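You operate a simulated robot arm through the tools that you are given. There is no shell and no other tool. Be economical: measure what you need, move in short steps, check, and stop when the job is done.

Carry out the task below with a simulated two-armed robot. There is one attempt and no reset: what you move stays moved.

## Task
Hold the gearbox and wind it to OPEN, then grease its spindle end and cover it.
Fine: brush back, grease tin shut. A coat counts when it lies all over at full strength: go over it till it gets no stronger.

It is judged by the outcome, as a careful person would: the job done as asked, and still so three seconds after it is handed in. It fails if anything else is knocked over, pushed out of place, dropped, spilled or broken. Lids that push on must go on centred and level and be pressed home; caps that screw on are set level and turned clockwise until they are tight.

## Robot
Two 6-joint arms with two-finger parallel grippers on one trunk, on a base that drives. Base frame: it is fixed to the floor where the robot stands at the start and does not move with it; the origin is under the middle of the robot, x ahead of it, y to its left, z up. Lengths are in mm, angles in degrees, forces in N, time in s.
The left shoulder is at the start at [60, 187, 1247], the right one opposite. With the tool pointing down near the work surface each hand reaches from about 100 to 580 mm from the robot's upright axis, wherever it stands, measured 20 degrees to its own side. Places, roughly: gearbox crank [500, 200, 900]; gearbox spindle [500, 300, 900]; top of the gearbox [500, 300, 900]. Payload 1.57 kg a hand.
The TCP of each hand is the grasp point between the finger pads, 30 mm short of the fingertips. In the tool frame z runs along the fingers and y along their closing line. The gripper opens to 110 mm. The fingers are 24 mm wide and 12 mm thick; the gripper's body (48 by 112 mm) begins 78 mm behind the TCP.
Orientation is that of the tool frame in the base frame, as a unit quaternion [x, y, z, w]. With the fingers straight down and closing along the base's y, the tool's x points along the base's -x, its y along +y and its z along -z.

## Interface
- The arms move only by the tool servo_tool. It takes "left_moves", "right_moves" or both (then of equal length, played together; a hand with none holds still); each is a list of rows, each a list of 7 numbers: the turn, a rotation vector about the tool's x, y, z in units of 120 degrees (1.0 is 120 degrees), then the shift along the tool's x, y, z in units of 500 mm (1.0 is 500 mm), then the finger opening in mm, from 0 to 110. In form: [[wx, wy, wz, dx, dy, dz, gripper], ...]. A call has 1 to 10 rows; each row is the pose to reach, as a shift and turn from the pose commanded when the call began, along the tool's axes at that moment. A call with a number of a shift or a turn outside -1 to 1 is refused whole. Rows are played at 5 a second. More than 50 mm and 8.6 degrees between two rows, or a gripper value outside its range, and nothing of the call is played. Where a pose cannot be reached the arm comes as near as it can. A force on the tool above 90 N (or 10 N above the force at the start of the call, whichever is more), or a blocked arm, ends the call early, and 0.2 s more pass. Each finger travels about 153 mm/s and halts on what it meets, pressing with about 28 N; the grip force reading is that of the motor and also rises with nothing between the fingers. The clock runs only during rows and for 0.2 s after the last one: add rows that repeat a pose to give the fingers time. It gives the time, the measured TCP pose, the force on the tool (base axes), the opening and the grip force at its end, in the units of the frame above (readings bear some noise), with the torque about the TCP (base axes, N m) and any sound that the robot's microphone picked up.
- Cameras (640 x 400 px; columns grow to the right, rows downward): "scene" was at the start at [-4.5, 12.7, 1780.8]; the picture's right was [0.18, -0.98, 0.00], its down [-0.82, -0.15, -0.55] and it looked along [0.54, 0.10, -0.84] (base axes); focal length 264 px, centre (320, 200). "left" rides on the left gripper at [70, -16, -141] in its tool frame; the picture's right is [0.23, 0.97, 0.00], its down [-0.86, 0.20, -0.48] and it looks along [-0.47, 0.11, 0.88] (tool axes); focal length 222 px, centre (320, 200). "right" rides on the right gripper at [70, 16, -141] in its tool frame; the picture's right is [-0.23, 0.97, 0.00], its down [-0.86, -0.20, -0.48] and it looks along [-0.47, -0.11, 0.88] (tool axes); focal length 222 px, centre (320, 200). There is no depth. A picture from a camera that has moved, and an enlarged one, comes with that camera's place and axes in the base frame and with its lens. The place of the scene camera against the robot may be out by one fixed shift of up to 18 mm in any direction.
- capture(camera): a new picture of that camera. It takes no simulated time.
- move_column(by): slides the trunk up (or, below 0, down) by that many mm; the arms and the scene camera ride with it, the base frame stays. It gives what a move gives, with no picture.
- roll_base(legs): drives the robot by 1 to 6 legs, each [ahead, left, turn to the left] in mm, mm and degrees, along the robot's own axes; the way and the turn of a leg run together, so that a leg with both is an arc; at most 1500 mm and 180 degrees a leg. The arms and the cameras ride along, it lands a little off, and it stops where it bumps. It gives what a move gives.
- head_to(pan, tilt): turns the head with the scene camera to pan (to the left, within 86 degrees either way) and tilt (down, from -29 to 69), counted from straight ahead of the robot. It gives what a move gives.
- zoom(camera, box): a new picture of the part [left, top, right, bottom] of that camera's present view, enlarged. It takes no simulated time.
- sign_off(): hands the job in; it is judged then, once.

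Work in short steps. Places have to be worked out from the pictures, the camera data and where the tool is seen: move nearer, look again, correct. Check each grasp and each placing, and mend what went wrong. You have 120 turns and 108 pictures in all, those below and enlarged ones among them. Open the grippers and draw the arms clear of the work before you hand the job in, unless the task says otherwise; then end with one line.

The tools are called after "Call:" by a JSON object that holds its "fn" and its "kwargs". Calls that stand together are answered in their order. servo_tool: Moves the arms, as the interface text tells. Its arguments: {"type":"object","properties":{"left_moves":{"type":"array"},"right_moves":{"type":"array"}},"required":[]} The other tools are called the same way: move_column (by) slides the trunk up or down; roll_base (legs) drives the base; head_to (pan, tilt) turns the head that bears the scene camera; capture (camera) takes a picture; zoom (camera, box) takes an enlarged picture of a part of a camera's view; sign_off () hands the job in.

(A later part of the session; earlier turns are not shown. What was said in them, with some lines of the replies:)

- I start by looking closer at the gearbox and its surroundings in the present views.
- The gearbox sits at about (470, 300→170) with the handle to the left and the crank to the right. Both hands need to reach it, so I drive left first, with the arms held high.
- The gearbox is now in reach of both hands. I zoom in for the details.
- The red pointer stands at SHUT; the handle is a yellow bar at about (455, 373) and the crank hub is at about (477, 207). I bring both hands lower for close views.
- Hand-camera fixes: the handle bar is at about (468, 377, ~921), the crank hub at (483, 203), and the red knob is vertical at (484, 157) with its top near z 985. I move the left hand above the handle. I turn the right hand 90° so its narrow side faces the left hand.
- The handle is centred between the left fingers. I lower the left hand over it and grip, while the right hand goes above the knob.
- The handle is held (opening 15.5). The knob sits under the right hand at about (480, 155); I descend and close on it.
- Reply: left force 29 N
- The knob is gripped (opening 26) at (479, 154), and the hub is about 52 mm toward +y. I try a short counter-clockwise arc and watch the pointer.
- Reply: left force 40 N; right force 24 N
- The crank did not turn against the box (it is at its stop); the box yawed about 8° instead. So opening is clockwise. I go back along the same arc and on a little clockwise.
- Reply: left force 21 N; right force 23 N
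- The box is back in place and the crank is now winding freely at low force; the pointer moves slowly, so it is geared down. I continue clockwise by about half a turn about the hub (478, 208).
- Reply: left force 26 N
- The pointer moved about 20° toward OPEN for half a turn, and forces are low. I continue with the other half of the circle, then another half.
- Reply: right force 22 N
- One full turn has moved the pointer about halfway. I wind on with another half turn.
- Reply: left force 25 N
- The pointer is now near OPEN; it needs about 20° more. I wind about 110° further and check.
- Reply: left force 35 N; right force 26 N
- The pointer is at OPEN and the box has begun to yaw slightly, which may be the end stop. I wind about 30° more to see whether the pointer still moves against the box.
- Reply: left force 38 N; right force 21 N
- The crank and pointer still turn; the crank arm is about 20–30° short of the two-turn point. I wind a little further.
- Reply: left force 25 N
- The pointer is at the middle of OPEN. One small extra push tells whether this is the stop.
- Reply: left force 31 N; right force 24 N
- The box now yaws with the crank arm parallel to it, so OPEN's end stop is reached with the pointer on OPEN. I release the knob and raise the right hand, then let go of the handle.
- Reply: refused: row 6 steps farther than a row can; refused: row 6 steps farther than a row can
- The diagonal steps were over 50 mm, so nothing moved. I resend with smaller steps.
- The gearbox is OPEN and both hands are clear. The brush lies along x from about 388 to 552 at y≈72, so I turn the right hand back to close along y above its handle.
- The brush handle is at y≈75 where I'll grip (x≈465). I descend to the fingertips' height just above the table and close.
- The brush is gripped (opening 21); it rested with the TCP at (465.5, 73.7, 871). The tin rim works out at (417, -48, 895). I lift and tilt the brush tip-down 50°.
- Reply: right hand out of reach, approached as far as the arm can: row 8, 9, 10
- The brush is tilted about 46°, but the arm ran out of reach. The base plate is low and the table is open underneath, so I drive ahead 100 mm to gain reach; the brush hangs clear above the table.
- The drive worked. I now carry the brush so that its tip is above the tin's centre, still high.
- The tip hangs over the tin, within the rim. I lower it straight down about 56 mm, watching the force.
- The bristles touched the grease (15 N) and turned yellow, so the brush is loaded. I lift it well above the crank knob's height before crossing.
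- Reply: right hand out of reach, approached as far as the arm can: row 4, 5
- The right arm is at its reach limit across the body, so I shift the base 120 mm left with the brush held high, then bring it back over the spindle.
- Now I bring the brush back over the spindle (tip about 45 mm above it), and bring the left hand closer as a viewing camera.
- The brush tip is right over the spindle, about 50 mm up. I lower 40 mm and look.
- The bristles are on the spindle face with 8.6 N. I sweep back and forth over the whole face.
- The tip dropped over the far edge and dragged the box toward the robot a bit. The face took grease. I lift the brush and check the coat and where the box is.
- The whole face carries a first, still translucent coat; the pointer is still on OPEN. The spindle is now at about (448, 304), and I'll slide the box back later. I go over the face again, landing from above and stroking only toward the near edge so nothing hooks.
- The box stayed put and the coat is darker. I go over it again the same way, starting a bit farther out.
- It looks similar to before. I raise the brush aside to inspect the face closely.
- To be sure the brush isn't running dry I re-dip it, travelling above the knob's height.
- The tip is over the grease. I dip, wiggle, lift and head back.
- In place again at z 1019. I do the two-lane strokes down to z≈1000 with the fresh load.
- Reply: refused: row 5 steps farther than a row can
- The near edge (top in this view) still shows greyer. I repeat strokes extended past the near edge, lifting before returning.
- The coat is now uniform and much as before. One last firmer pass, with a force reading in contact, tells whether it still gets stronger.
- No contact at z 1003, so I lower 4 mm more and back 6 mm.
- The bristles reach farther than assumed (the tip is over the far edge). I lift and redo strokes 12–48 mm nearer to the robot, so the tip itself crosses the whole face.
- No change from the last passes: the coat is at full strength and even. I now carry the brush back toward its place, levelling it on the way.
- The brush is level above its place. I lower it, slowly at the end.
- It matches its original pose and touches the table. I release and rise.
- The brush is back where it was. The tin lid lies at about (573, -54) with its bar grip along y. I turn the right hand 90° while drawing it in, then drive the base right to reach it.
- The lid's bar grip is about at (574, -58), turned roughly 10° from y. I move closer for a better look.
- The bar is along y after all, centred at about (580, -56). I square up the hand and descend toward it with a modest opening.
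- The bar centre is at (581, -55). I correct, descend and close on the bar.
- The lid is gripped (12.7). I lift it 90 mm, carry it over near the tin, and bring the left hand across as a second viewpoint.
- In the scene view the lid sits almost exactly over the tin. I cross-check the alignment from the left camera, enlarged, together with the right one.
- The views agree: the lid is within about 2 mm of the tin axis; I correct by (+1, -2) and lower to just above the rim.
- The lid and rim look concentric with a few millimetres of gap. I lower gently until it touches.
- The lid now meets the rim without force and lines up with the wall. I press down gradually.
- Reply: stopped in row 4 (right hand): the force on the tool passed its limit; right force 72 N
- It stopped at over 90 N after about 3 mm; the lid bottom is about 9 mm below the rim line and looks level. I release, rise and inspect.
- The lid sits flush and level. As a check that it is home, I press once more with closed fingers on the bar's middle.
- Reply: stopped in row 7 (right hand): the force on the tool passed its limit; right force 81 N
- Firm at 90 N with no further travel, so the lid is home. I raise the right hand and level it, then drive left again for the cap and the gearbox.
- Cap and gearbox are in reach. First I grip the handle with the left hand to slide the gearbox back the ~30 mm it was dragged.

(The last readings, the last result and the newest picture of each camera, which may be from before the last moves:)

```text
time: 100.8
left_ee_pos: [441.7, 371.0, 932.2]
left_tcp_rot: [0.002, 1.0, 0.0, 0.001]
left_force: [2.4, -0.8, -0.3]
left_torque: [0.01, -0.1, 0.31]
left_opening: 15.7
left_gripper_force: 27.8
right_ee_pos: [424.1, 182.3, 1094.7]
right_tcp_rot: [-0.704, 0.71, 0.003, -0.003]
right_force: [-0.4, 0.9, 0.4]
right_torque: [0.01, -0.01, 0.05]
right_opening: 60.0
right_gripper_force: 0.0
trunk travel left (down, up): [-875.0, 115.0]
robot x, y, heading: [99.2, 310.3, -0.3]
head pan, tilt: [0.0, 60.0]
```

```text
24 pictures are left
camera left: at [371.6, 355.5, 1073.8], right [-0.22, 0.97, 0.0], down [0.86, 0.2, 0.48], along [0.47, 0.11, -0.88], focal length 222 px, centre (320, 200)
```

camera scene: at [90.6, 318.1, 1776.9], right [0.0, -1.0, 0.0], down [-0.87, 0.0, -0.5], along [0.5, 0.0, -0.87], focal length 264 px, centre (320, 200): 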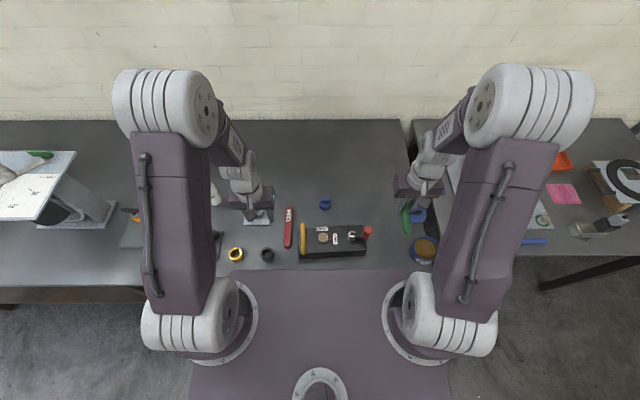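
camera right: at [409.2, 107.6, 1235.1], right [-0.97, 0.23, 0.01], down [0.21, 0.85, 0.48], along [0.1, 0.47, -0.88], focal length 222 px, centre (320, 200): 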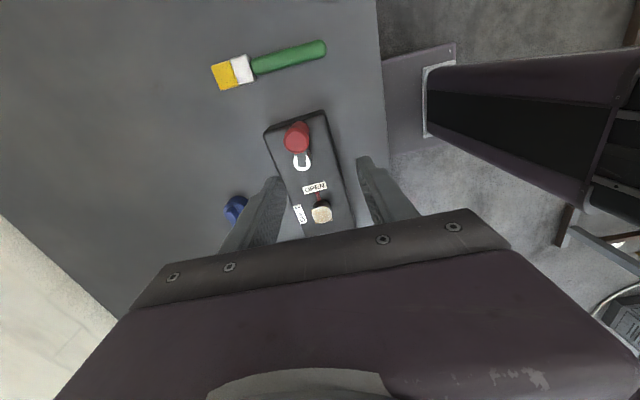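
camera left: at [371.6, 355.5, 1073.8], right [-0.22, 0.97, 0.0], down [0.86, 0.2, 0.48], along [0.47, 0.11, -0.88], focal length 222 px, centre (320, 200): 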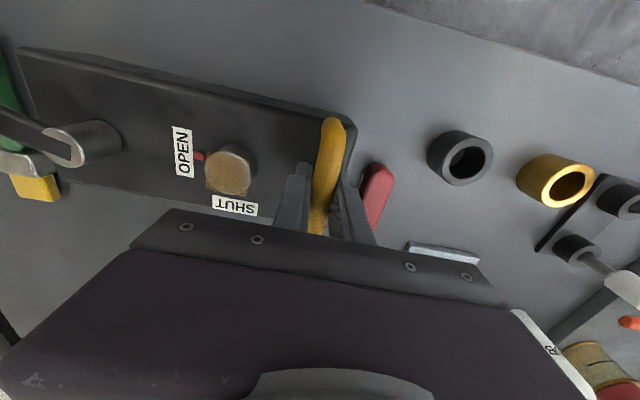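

Gripping also squared the box. Sliding the hand to its first holding place (473, 375) restores the gearbox; then I release and retreat.

Call:
{"fn": "servo_tool", "kwargs": {"left_moves": [[0, 0, 0, -0.016, 0.002, 0, 0], [0, 0, 0, -0.032, 0.004, 0, 0], [0, 0, 0, -0.048, 0.006, 0, 0], [0, 0, 0, -0.062, 0.008, 0, 0], [0, 0, 0, -0.062, 0.008, 0, 0], [0, 0, 0, -0.062, 0.008, 0, 30], [0, 0, 0, -0.062, 0.008, 0, 50], [0, 0, 0, -0.062, 0.008, -0.06, 50], [0, 0, 0, -0.062, 0.008, -0.14, 50], [0, 0, 0, -0.062, 0.008, -0.22, 50]]}}

Call:
{"fn": "servo_tool", "kwargs": {"left_moves": [[0, 0, 0, 0.04, 0.07, -0.04, 50], [0, 0, 0, 0.08, 0.14, -0.08, 50], [0, 0, 0, 0.12, 0.21, -0.08, 50], [0, 0, 0, 0.12, 0.21, -0.08, 50]], "right_moves": [[0, 0, 0, -0.06, -0.06, 0, 60], [0, 0, 0, -0.12, -0.12, 0, 60], [0, 0, 0, -0.18, -0.18, 0, 60], [0, 0, 0, -0.22, -0.26, 0, 60]]}}

Call:
{"fn": "capture", "kwargs": {"camera": "right"}}

Call:
{"fn": "capture", "kwargs": {"camera": "left"}}

```text
time: 103.0
left_ee_pos: [474.0, 374.6, 1043.4]
left_tcp_rot: [0.002, 1.0, -0.001, 0.0]
left_force: [-0.1, -0.5, -0.1]
left_torque: [0.02, -0.01, 0.01]
left_opening: 50.3
left_gripper_force: 0.1
right_ee_pos: [422.4, 183.0, 1096.1]
right_tcp_rot: [-0.705, 0.709, 0.004, -0.002]
right_force: [-0.5, -1.3, 0.4]
right_torque: [-0.01, -0.02, 0.01]
right_opening: 59.8
right_gripper_force: 0.0
trunk travel left (down, up): [-875.0, 115.0]
robot x, y, heading: [98.0, 308.3, -0.2]
head pan, tilt: [0.0, 60.0]
```

```text
time: 104.0
left_ee_pos: [416.1, 478.9, 1082.1]
left_tcp_rot: [0.002, 1.0, 0.0, 0.0]
left_force: [0.4, 0.8, 1.1]
left_torque: [0.01, 0.04, 0.04]
left_opening: 50.2
left_gripper_force: 0.1
right_ee_pos: [557.3, 293.7, 1090.1]
right_tcp_rot: [-0.705, 0.71, 0.004, -0.003]
right_force: [-0.2, 0.2, 0.0]
right_torque: [-0.01, 0.03, 0.05]
right_opening: 60.0
right_gripper_force: 0.2
trunk travel left (down, up): [-875.0, 115.0]
robot x, y, heading: [94.9, 306.8, -0.3]
head pan, tilt: [0.0, 60.0]
```

```text
23 pictures are left
camera right: at [542.5, 222.8, 1231.3], right [-0.97, 0.23, 0.01], down [0.21, 0.85, 0.48], along [0.1, 0.47, -0.88], focal length 222 px, centre (320, 200)
```

right: 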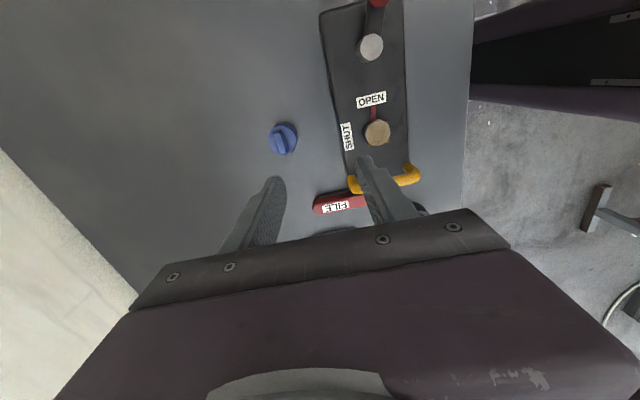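

```text
22 pictures are left
camera left: at [346.5, 463.7, 1224.9], right [-0.22, 0.97, 0.0], down [0.86, 0.2, 0.48], along [0.46, 0.11, -0.88], focal length 222 px, centre (320, 200)
```

left: 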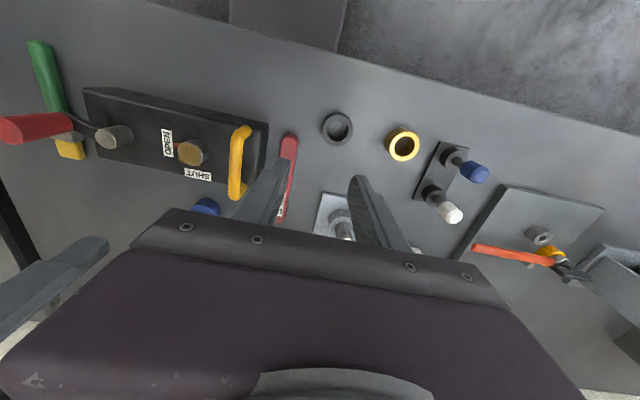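

The gearbox is back (spindle at about (476, 305)) and still at OPEN. The blue cap is at about (612, 291); I move the right hand nearer for its ridge orientation.

Call:
{"fn": "servo_tool", "kwargs": {"right_moves": [[0.0048, 0, 0, 0, -0.04, 0.06, 60], [0.0048, 0, 0, 0, -0.08, 0.12, 60], [0.0048, 0, 0, 0.004, -0.1, 0.18, 60], [0.0048, 0, 0, 0.004, -0.1, 0.18, 60]]}}

Call:
{"fn": "zoom", "kwargs": {"camera": "right", "box": [220, 80, 420, 205]}}

```text
time: 105.0
left_ee_pos: [413.7, 479.4, 1083.9]
left_tcp_rot: [0.002, 1.0, 0.0, 0.0]
left_force: [-0.6, -0.3, 1.0]
left_torque: [0.03, -0.03, 0.01]
left_opening: 49.9
left_gripper_force: 0.0
right_ee_pos: [605.9, 291.2, 1002.3]
right_tcp_rot: [-0.705, 0.709, 0.0, 0.002]
right_force: [-0.4, 0.3, -0.4]
right_torque: [0.0, -0.01, 0.01]
right_opening: 60.0
right_gripper_force: 0.0
trunk travel left (down, up): [-875.0, 115.0]
robot x, y, heading: [94.4, 306.3, -0.2]
head pan, tilt: [0.0, 60.0]
```

```text
3.20 times, centred on (320, 142) of right
camera zoom: at [588.8, 219.4, 1144.1], right [-0.97, 0.23, 0.0], down [0.2, 0.85, 0.48], along [0.11, 0.47, -0.88], focal length 711 px, centre (320, 384)
```

zoom: 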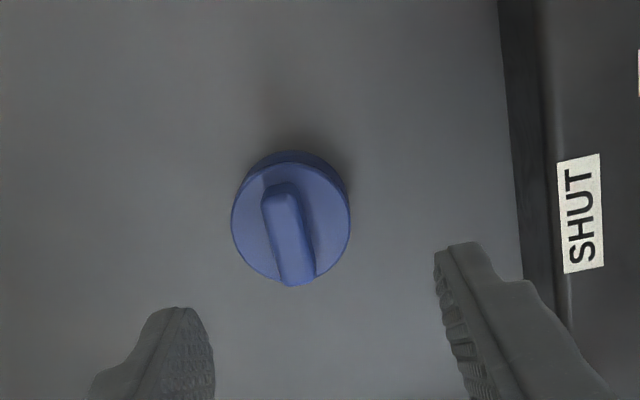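

The ridge runs along y, with its centre at about (616, 294). I lower toward it with the opening at 45.

Call:
{"fn": "servo_tool", "kwargs": {"right_moves": [[0, 0, 0, -0.006, -0.02, 0.05, 45], [0, 0, 0, -0.006, -0.02, 0.1, 45], [0, 0, 0, -0.006, -0.02, 0.15, 45], [0, 0, 0, -0.006, -0.02, 0.18, 45], [0, 0, 0, -0.006, -0.02, 0.18, 45]]}}

Call:
{"fn": "zoom", "kwargs": {"camera": "right", "box": [240, 100, 400, 220]}}

Call:
{"fn": "zoom", "kwargs": {"camera": "scene", "box": [280, 160, 376, 220]}}

```text
time: 106.2
left_ee_pos: [415.4, 479.1, 1083.3]
left_tcp_rot: [0.002, 1.0, 0.0, 0.0]
left_force: [0.4, -0.7, -0.5]
left_torque: [0.0, 0.0, 0.0]
left_opening: 50.5
left_gripper_force: 0.1
right_ee_pos: [615.4, 291.8, 913.1]
right_tcp_rot: [-0.706, 0.709, 0.0, 0.001]
right_force: [0.4, 0.1, -0.4]
right_torque: [-0.05, 0.01, 0.01]
right_opening: 44.9
right_gripper_force: 0.0
trunk travel left (down, up): [-875.0, 115.0]
robot x, y, heading: [95.2, 307.3, -0.1]
head pan, tilt: [0.0, 60.0]
```

```text
3.33 times, centred on (320, 160) of right
camera zoom: at [598.7, 221.2, 1054.1], right [-0.97, 0.23, 0.0], down [0.2, 0.85, 0.48], along [0.11, 0.47, -0.88], focal length 740 px, centre (320, 333)
```

zoom: 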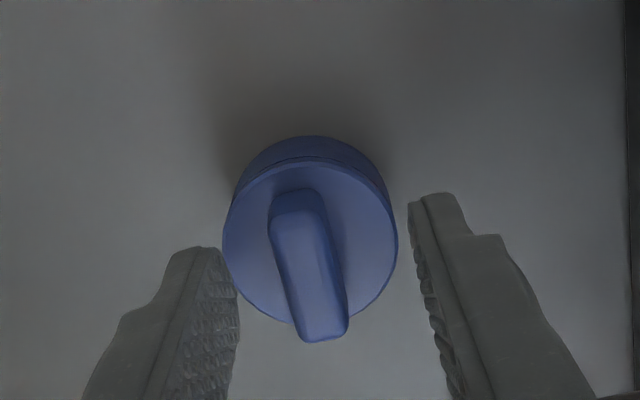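

```text
6.67 times, centred on (328, 190) of scene
camera zoom: at [90.9, 308.0, 1776.9], right [0.0, -1.0, 0.0], down [-0.87, 0.0, -0.5], along [0.5, 0.0, -0.87], focal length 1763 px, centre (267, 267)
```

zoom: 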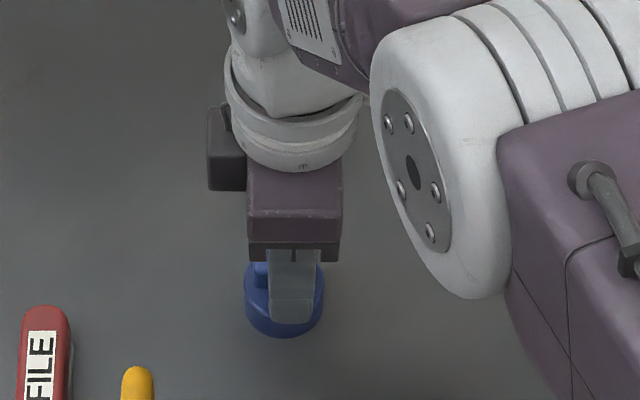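

The ridge is at about (620, 298, top ~870). I centre on it, lower and close.

Call:
{"fn": "servo_tool", "kwargs": {"right_moves": [[0, 0, 0, -0.01, -0.008, 0.0, 32], [0, 0, 0, -0.01, -0.008, 0.02, 32], [0, 0, 0, -0.01, -0.008, 0.036, 32], [0, 0, 0, -0.01, -0.008, 0.044, 32], [0, 0, 0, -0.01, -0.008, 0.044, 32]]}}

Call:
{"fn": "servo_tool", "kwargs": {"right_moves": [[0, 0, 0, 0, 0, 0, 10], [0, 0, 0, 0, 0, 0, 0], [0, 0, 0, 0, 0, 0, 0]]}}

Call:
{"fn": "zoom", "kwargs": {"camera": "right", "box": [240, 100, 400, 220]}}

```text
time: 107.4
left_ee_pos: [410.4, 478.9, 1087.1]
left_tcp_rot: [0.001, 1.0, 0.001, 0.001]
left_force: [-0.1, -0.2, 0.5]
left_torque: [0.01, -0.02, 0.04]
left_opening: 50.3
left_gripper_force: 0.1
right_ee_pos: [618.3, 300.0, 897.7]
right_tcp_rot: [-0.705, 0.709, -0.003, 0.007]
right_force: [6.4, -5.3, 48.3]
right_torque: [-0.33, 0.38, 0.07]
right_opening: 31.7
right_gripper_force: 0.1
trunk travel left (down, up): [-875.0, 115.0]
robot x, y, heading: [101.1, 305.5, -0.1]
head pan, tilt: [0.0, 60.0]
```

```text
time: 108.2
left_ee_pos: [409.5, 479.4, 1085.4]
left_tcp_rot: [0.001, 1.0, 0.0, 0.002]
left_force: [-0.5, -0.1, 0.1]
left_torque: [0.01, -0.03, -0.03]
left_opening: 49.8
left_gripper_force: 0.0
right_ee_pos: [618.9, 299.4, 897.8]
right_tcp_rot: [-0.706, 0.708, -0.003, 0.008]
right_force: [7.9, -3.8, 50.6]
right_torque: [-0.38, 0.32, 0.12]
right_opening: 13.1
right_gripper_force: 27.7
trunk travel left (down, up): [-875.0, 115.0]
robot x, y, heading: [98.2, 307.8, -0.3]
head pan, tilt: [0.0, 60.0]
```

```text
3.33 times, centred on (320, 160) of right
camera zoom: at [600.2, 227.7, 1038.0], right [-0.97, 0.23, -0.01], down [0.2, 0.85, 0.49], along [0.13, 0.47, -0.87], focal length 740 px, centre (320, 333)
```

zoom: 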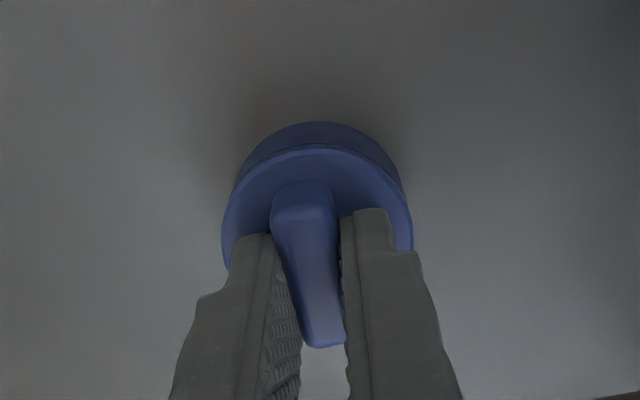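

The ridge is gripped (13.1) with the fingertips resting on the cap's disc, so the cap bottom is 58 mm below the TCP. I lift it to z≈1000 and carry it toward the spindle.

Call:
{"fn": "servo_tool", "kwargs": {"right_moves": [[0, 0, 0, 0, 0, -0.03, 0], [0, 0, 0, 0, 0, -0.1, 0], [0, 0, 0, 0, 0, -0.16, 0], [0, 0, 0, 0, 0, -0.22, 0], [0, 0, 0, 0, 0.08, -0.22, 0], [0, 0, 0, 0, 0.16, -0.22, 0], [0, 0, 0, -0.008, 0.24, -0.22, 0], [0, 0, 0, -0.016, 0.28, -0.22, 0], [0, 0, 0, -0.016, 0.28, -0.22, 0]]}}

Call:
{"fn": "capture", "kwargs": {"camera": "right"}}

Call:
{"fn": "zoom", "kwargs": {"camera": "left", "box": [60, 60, 260, 185]}}

Call:
{"fn": "zoom", "kwargs": {"camera": "scene", "box": [270, 200, 366, 260]}}

```text
time: 110.2
left_ee_pos: [414.0, 478.5, 1083.0]
left_tcp_rot: [0.002, 1.0, 0.0, 0.0]
left_force: [-0.3, -1.6, 0.0]
left_torque: [-0.01, 0.03, 0.01]
left_opening: 50.1
left_gripper_force: 0.1
right_ee_pos: [480.1, 307.7, 1002.5]
right_tcp_rot: [-0.705, 0.71, 0.0, 0.001]
right_force: [0.5, -0.1, -0.3]
right_torque: [-0.01, -0.01, -0.01]
right_opening: 12.9
right_gripper_force: 28.6
trunk travel left (down, up): [-875.0, 115.0]
robot x, y, heading: [96.2, 307.0, -0.2]
head pan, tilt: [0.0, 60.0]
```

```text
17 pictures are left
camera right: at [462.1, 236.3, 1142.8], right [-0.97, 0.23, 0.0], down [0.2, 0.85, 0.48], along [0.11, 0.47, -0.88], focal length 222 px, centre (320, 200)
```

right: 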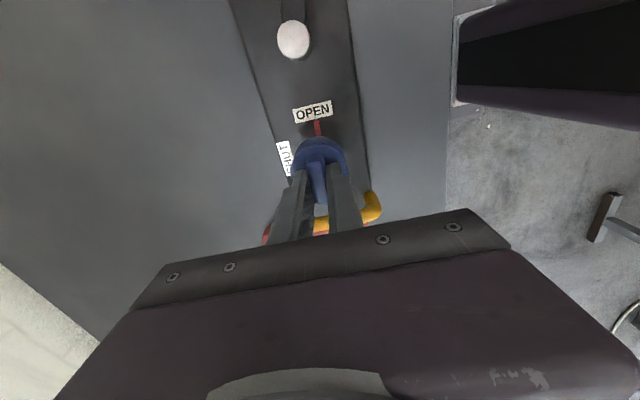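

```text
3.20 times, centred on (160, 122) of left
camera zoom: at [344.8, 463.0, 1225.3], right [-0.22, 0.97, 0.0], down [0.86, 0.2, 0.48], along [0.47, 0.11, -0.88], focal length 711 px, centre (832, 448)
```

zoom: 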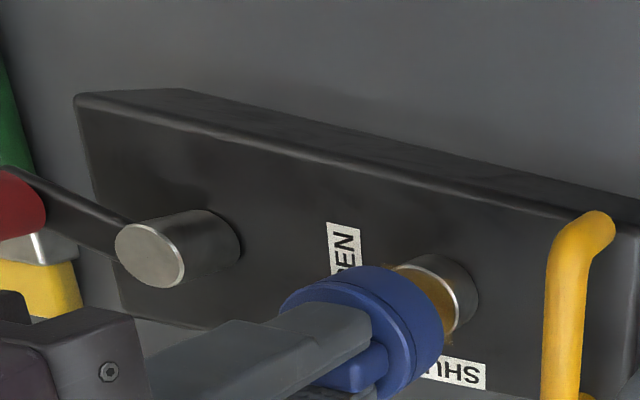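

```text
6.67 times, centred on (318, 230) of scene
camera zoom: at [91.3, 307.6, 1776.9], right [0.0, -1.0, 0.0], down [-0.87, 0.0, -0.5], along [0.5, 0.0, -0.87], focal length 1763 px, centre (333, 0)
```

zoom: 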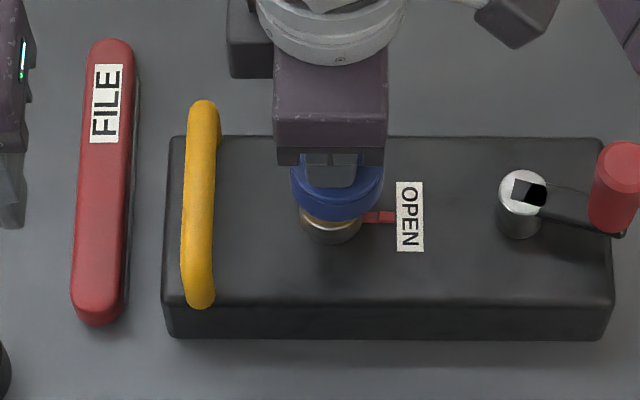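

By the scene view the cap is in line in x and about 3 mm short in y. I correct and lower to about 5 mm above the spindle, then check again.

Call:
{"fn": "servo_tool", "kwargs": {"right_moves": [[0, 0, 0, -0.006, 0, 0.015, 0], [0, 0, 0, -0.006, 0, 0.03, 0], [0, 0, 0, -0.006, 0, 0.042, 0], [0, 0, 0, -0.006, 0, 0.042, 0]]}}

Call:
{"fn": "zoom", "kwargs": {"camera": "left", "box": [120, 100, 248, 180]}}

Call:
{"fn": "zoom", "kwargs": {"camera": "scene", "box": [300, 215, 340, 240]}}

```text
time: 111.2
left_ee_pos: [414.3, 479.6, 1084.0]
left_tcp_rot: [0.001, 1.0, 0.0, 0.0]
left_force: [0.2, -0.3, -0.1]
left_torque: [0.02, -0.02, 0.02]
left_opening: 50.2
left_gripper_force: 0.1
right_ee_pos: [478.0, 310.1, 979.3]
right_tcp_rot: [-0.705, 0.709, 0.0, 0.001]
right_force: [-0.3, -0.3, 0.3]
right_torque: [0.0, 0.01, 0.0]
right_opening: 12.4
right_gripper_force: 28.0
trunk travel left (down, up): [-875.0, 115.0]
robot x, y, heading: [95.1, 310.6, -0.0]
head pan, tilt: [0.0, 60.0]
```

```text
5.00 times, centred on (184, 140) of left
camera zoom: at [344.6, 463.4, 1225.3], right [-0.22, 0.97, 0.0], down [0.86, 0.2, 0.48], along [0.47, 0.11, -0.88], focal length 1111 px, centre (1000, 500)
```

zoom: 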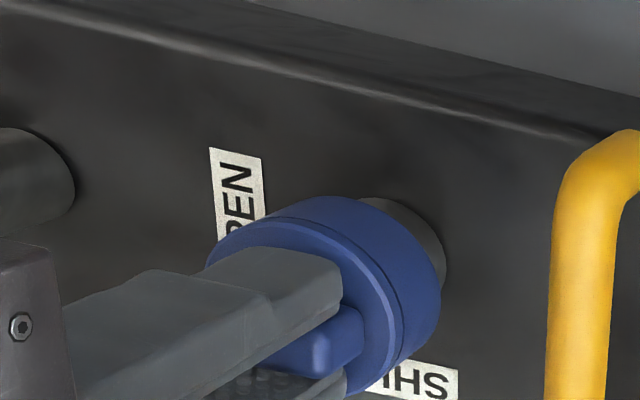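

```text
16.00 times, centred on (320, 228) of scene
camera zoom: at [90.9, 308.1, 1776.9], right [0.0, -1.0, 0.0], down [-0.87, 0.0, -0.5], along [0.5, 0.0, -0.87], focal length 4232 px, centre (320, -240)
```

zoom: 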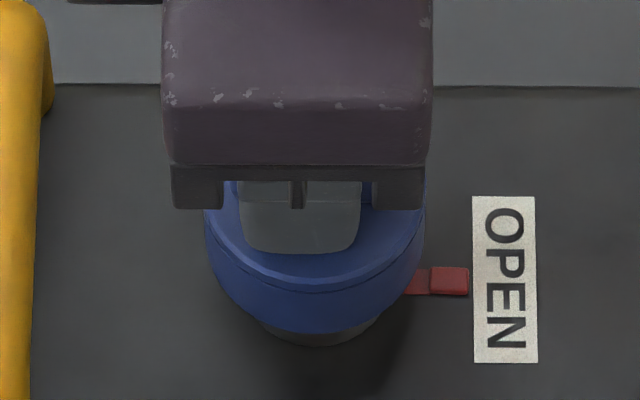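

The cap is within about 1–2 mm; I nudge (+2, -1) and lower gently, reading the force.

Call:
{"fn": "servo_tool", "kwargs": {"right_moves": [[0, 0, 0, 0.002, -0.004, 0.0, 0], [0, 0, 0, 0.002, -0.004, 0.006, 0], [0, 0, 0, 0.002, -0.004, 0.012, 0], [0, 0, 0, 0.002, -0.004, 0.018, 0], [0, 0, 0, 0.002, -0.004, 0.022, 0], [0, 0, 0, 0.002, -0.004, 0.022, 0]]}}

```text
time: 112.3
left_ee_pos: [410.3, 477.6, 1085.2]
left_tcp_rot: [0.001, 1.0, 0.001, 0.003]
left_force: [0.6, 0.6, -0.1]
left_torque: [-0.02, -0.01, 0.04]
left_opening: 50.0
left_gripper_force: 0.1
right_ee_pos: [483.0, 310.2, 978.5]
right_tcp_rot: [-0.705, 0.709, -0.004, 0.01]
right_force: [-6.2, -9.1, 56.2]
right_torque: [-0.69, 1.54, 0.22]
right_opening: 13.8
right_gripper_force: 28.5
trunk travel left (down, up): [-875.0, 115.0]
robot x, y, heading: [98.1, 305.2, -0.0]
head pan, tilt: [0.0, 60.0]
stopped in row 5 (right hand): the force on the tool passed its limit (the readings are from after the stop); the commanded pose is now the measured one
```

The cap landed on the spindle's rim: the torque puts the contact on the cap's near (-x) wall, so the cap is too far forward by about 6 mm. I lift, level the hand, and shift back.

Call:
{"fn": "servo_tool", "kwargs": {"right_moves": [[0, 0, 0, 0, 0, -0.01, 0], [-0.0096, 0.0038, 0, 0, 0.006, -0.016, 0], [-0.0096, 0.0038, 0, 0.001, 0.012, -0.016, 0], [-0.0096, 0.0038, 0, 0.001, 0.012, -0.016, 0]]}}

Call:
{"fn": "zoom", "kwargs": {"camera": "left", "box": [120, 100, 248, 180]}}

Call:
{"fn": "zoom", "kwargs": {"camera": "scene", "box": [300, 215, 340, 240]}}

```text
time: 113.3
left_ee_pos: [414.7, 478.3, 1082.4]
left_tcp_rot: [0.002, 1.0, 0.0, 0.001]
left_force: [-0.1, 0.3, 0.9]
left_torque: [0.01, -0.02, -0.02]
left_opening: 49.9
left_gripper_force: 0.0
right_ee_pos: [479.4, 310.1, 982.6]
right_tcp_rot: [-0.705, 0.709, 0.002, -0.001]
right_force: [-0.1, -0.4, 0.2]
right_torque: [0.01, 0.0, -0.01]
right_opening: 12.8
right_gripper_force: 28.0
trunk travel left (down, up): [-875.0, 115.0]
robot x, y, heading: [100.7, 309.7, -0.5]
head pan, tilt: [0.0, 60.0]
```

```text
5.00 times, centred on (184, 140) of left
camera zoom: at [345.0, 463.1, 1225.2], right [-0.22, 0.97, 0.0], down [0.86, 0.2, 0.48], along [0.47, 0.11, -0.88], focal length 1111 px, centre (1000, 500)
```

zoom: 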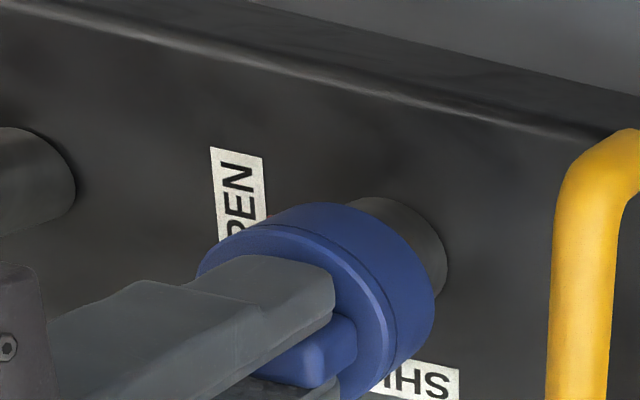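

```text
16.00 times, centred on (320, 228) of scene
camera zoom: at [91.4, 307.9, 1776.8], right [0.0, -1.0, 0.0], down [-0.87, 0.0, -0.5], along [0.5, 0.0, -0.87], focal length 4232 px, centre (320, -240)
```

zoom: 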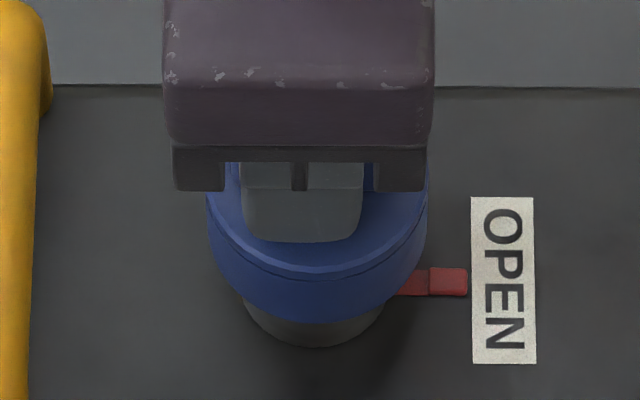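

Both views now show the cap on the spindle's axis in x within a millimetre. I try again, gently.

Call:
{"fn": "servo_tool", "kwargs": {"right_moves": [[0, 0, 0, 0.0, 0, 0.006, 0], [0, 0, 0, 0.0, 0, 0.01, 0], [0, 0, 0, 0.0, 0, 0.013, 0], [0, 0, 0, 0.0, 0, 0.016, 0], [0, 0, 0, 0.0, 0, 0.016, 0]]}}

```text
time: 114.5
left_ee_pos: [415.0, 480.3, 1082.3]
left_tcp_rot: [0.002, 1.0, 0.0, -0.001]
left_force: [0.0, -0.8, -0.8]
left_torque: [0.01, -0.03, 0.02]
left_opening: 50.2
left_gripper_force: 0.2
right_ee_pos: [479.2, 311.1, 972.3]
right_tcp_rot: [-0.705, 0.709, 0.003, -0.005]
right_force: [-1.1, 0.0, 0.3]
right_torque: [0.02, 0.06, 0.0]
right_opening: 12.7
right_gripper_force: 28.0
trunk travel left (down, up): [-875.0, 115.0]
robot x, y, heading: [99.7, 305.9, -0.2]
head pan, tilt: [0.0, 60.0]
```

It slid over the spindle end with no force. I lower further and press home.

Call:
{"fn": "servo_tool", "kwargs": {"right_moves": [[0, 0, 0, 0.0, 0, 0.006, 0], [0, 0, 0, 0.0, 0, 0.012, 0], [0, 0, 0, 0.0, 0, 0.018, 0], [0, 0, 0, 0.0, 0, 0.024, 0], [0, 0, 0, 0.0, 0, 0.03, 0], [0, 0, 0, 0.0, 0, 0.036, 0], [0, 0, 0, 0.0, 0, 0.042, 0], [0, 0, 0, 0.0, 0, 0.048, 0]]}}

Call:
{"fn": "zoom", "kwargs": {"camera": "left", "box": [120, 100, 248, 180]}}

```text
time: 116.3
left_ee_pos: [409.0, 477.1, 1086.5]
left_tcp_rot: [0.002, 1.0, 0.0, 0.003]
left_force: [-0.2, 0.2, 0.2]
left_torque: [0.04, 0.02, -0.02]
left_opening: 50.1
left_gripper_force: 0.1
right_ee_pos: [478.3, 311.6, 957.2]
right_tcp_rot: [-0.704, 0.71, -0.001, 0.005]
right_force: [6.9, -11.2, 78.0]
right_torque: [-0.71, 0.12, 0.03]
right_opening: 12.6
right_gripper_force: 27.5
trunk travel left (down, up): [-875.0, 115.0]
robot x, y, heading: [96.0, 308.3, -0.6]
head pan, tilt: [0.0, 60.0]
```

```text
5.00 times, centred on (184, 140) of left
camera zoom: at [339.3, 460.6, 1228.1], right [-0.22, 0.97, 0.0], down [0.85, 0.2, 0.48], along [0.47, 0.11, -0.88], focal length 1111 px, centre (1000, 500)
```

zoom: 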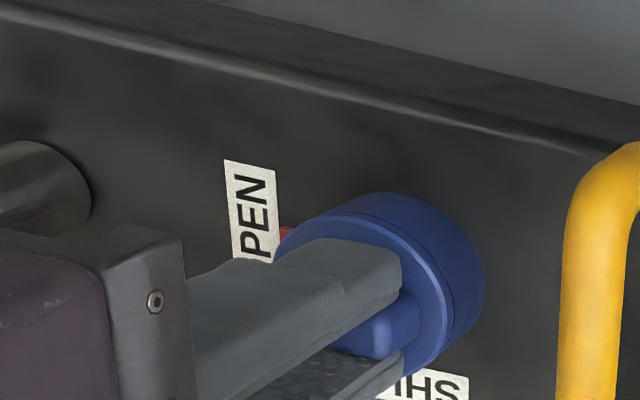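

It reached 78 N at z 957, as expected for a fully seated cap. I press a last bit, then release and rise.

Call:
{"fn": "servo_tool", "kwargs": {"right_moves": [[0, 0, 0, 0, 0, 0.006, 0], [0, 0, 0, 0, 0, 0.01, 0], [0, 0, 0, 0, 0, 0.012, 0]]}}

Call:
{"fn": "servo_tool", "kwargs": {"right_moves": [[0, 0, 0, 0, 0, -0.01, 0], [0, 0, 0, 0, 0, -0.012, 30], [0, 0, 0, 0, 0, -0.012, 40], [0, 0, 0, 0, 0, -0.05, 40], [0, 0, 0, 0, 0, -0.12, 40], [0, 0, 0, 0, 0, -0.2, 40], [0, 0, 0, 0.08, 0, -0.25, 40], [0, 0, 0, 0.16, 0, -0.28, 40]]}}

Call:
{"fn": "zoom", "kwargs": {"camera": "left", "box": [120, 100, 248, 180]}}

Call:
{"fn": "zoom", "kwargs": {"camera": "scene", "box": [280, 205, 360, 255]}}

```text
time: 116.6
left_ee_pos: [409.4, 477.4, 1084.8]
left_tcp_rot: [0.003, 1.0, 0.001, 0.002]
left_force: [-0.6, 0.4, 0.9]
left_torque: [-0.01, -0.01, 0.02]
left_opening: 50.0
left_gripper_force: 0.0
right_ee_pos: [478.8, 311.2, 956.3]
right_tcp_rot: [-0.704, 0.71, 0.0, 0.004]
right_force: [-9.5, -10.9, 52.5]
right_torque: [-0.51, 0.73, 0.1]
right_opening: 12.7
right_gripper_force: 27.5
trunk travel left (down, up): [-875.0, 115.0]
robot x, y, heading: [97.7, 307.9, -0.1]
head pan, tilt: [0.0, 60.0]
stopped in row 1 (right hand): the force on the tool passed its limit (the readings are from after the stop); the commanded pose is now the measured one
```

```text
time: 118.4
left_ee_pos: [416.2, 478.0, 1084.1]
left_tcp_rot: [0.002, 1.0, 0.0, 0.0]
left_force: [0.5, -1.0, -0.1]
left_torque: [0.03, 0.0, 0.01]
left_opening: 50.2
left_gripper_force: 0.0
right_ee_pos: [483.9, 232.0, 1094.6]
right_tcp_rot: [-0.705, 0.709, 0.001, 0.004]
right_force: [-0.1, -0.2, 0.1]
right_torque: [0.0, 0.02, 0.01]
right_opening: 40.0
right_gripper_force: 0.0
trunk travel left (down, up): [-875.0, 115.0]
robot x, y, heading: [99.3, 309.9, -0.3]
head pan, tilt: [0.0, 60.0]
```

```text
5.00 times, centred on (184, 140) of left
camera zoom: at [345.2, 461.0, 1225.5], right [-0.22, 0.97, 0.0], down [0.86, 0.2, 0.48], along [0.47, 0.11, -0.88], focal length 1111 px, centre (1000, 500)
```

zoom: 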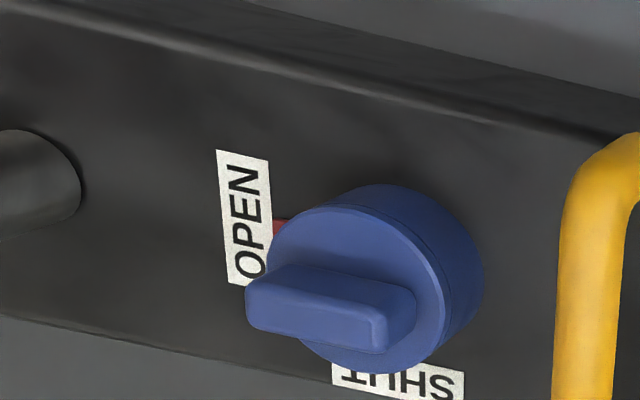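

```text
8.00 times, centred on (320, 230) of scene
camera zoom: at [91.5, 305.0, 1776.9], right [0.0, -1.0, 0.0], down [-0.87, 0.0, -0.5], along [0.5, 0.0, -0.87], focal length 2116 px, centre (320, -40)
```

zoom: 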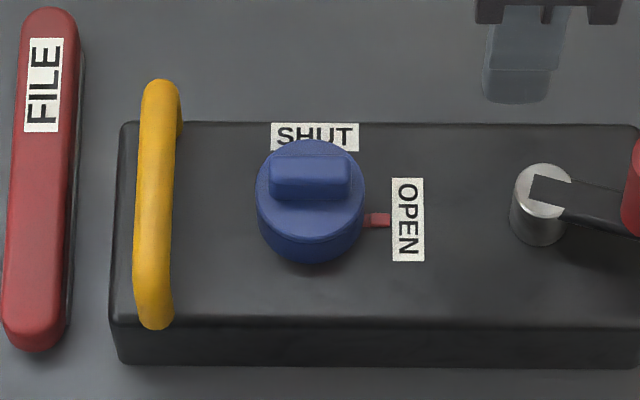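

The cap is on, level and down, with the pointer on OPEN. I draw both arms up and back, and take a final look.

Call:
{"fn": "servo_tool", "kwargs": {"left_moves": [[0, 0, 0, 0.04, 0.04, -0.06, 60], [0, 0, 0, 0.08, 0.08, -0.12, 80], [0, 0, 0, 0.12, 0.12, -0.18, 100], [0, 0, 0, 0.14, 0.16, -0.24, 110]], "right_moves": [[0, 0, 0, 0.04, 0.02, -0.06, 60], [0, 0, 0, 0.08, 0.06, -0.12, 80], [0, 0, 0, 0.14, 0.1, -0.16, 100], [0, 0, 0, 0.2, 0.14, -0.2, 110]]}}

Call:
{"fn": "capture", "kwargs": {"camera": "scene"}}

Call:
{"fn": "capture", "kwargs": {"camera": "right"}}

```text
time: 119.4
left_ee_pos: [340.0, 557.6, 1208.3]
left_tcp_rot: [0.002, 1.0, 0.0, 0.001]
left_force: [-0.6, 0.2, 0.4]
left_torque: [0.01, -0.07, 0.02]
left_opening: 109.9
left_gripper_force: 0.1
left hand out of reach, approached as far as the arm can: row 3
right_ee_pos: [407.4, 131.3, 1192.3]
right_tcp_rot: [-0.705, 0.709, 0.0, 0.004]
right_force: [0.0, -1.5, 0.2]
right_torque: [0.01, -0.05, 0.03]
right_opening: 110.2
right_gripper_force: 0.1
trunk travel left (down, up): [-875.0, 115.0]
robot x, y, heading: [99.4, 307.1, -0.1]
head pan, tilt: [0.0, 60.0]
```

```text
7 pictures are left
camera scene: at [87.1, 306.5, 1776.8], right [0.0, -1.0, 0.0], down [-0.86, 0.0, -0.5], along [0.5, 0.0, -0.86], focal length 264 px, centre (320, 200)
```

scene: 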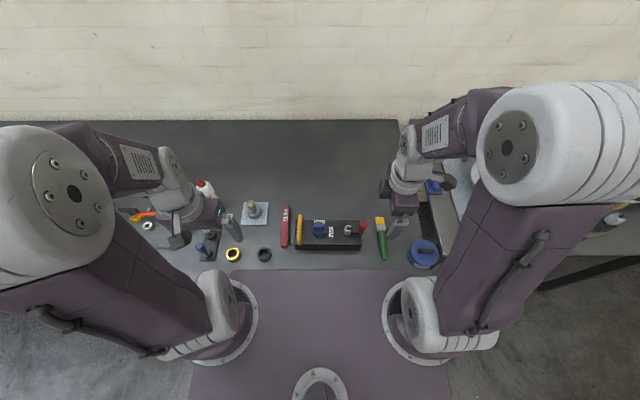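

```text
6 pictures are left
camera right: at [391.1, 59.8, 1333.0], right [-0.97, 0.23, 0.0], down [0.2, 0.85, 0.49], along [0.12, 0.47, -0.87], focal length 222 px, centre (320, 200)
```

right: 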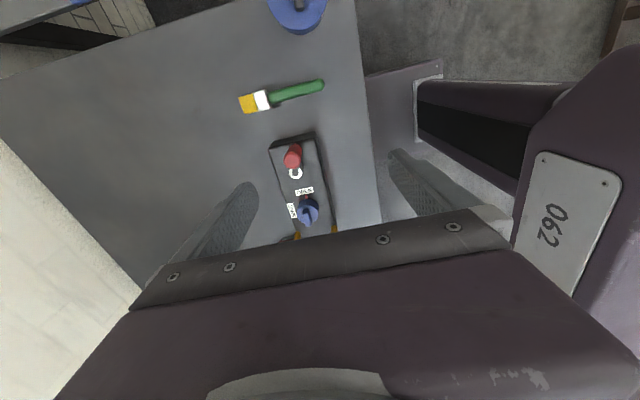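

All is in order: the gearbox is at OPEN, greased and capped, the brush is back, the tin is shut and both arms are clear. I hand the job in.

Call:
{"fn": "sign_off", "kwargs": {}}

```text
The job is handed in.
```

The gearbox is wound to OPEN, and its spindle end is greased until the coat got no stronger and capped. The brush is back in its place and the grease tin is shut. The box was dragged about 30 mm while I brushed, and I slid it back.
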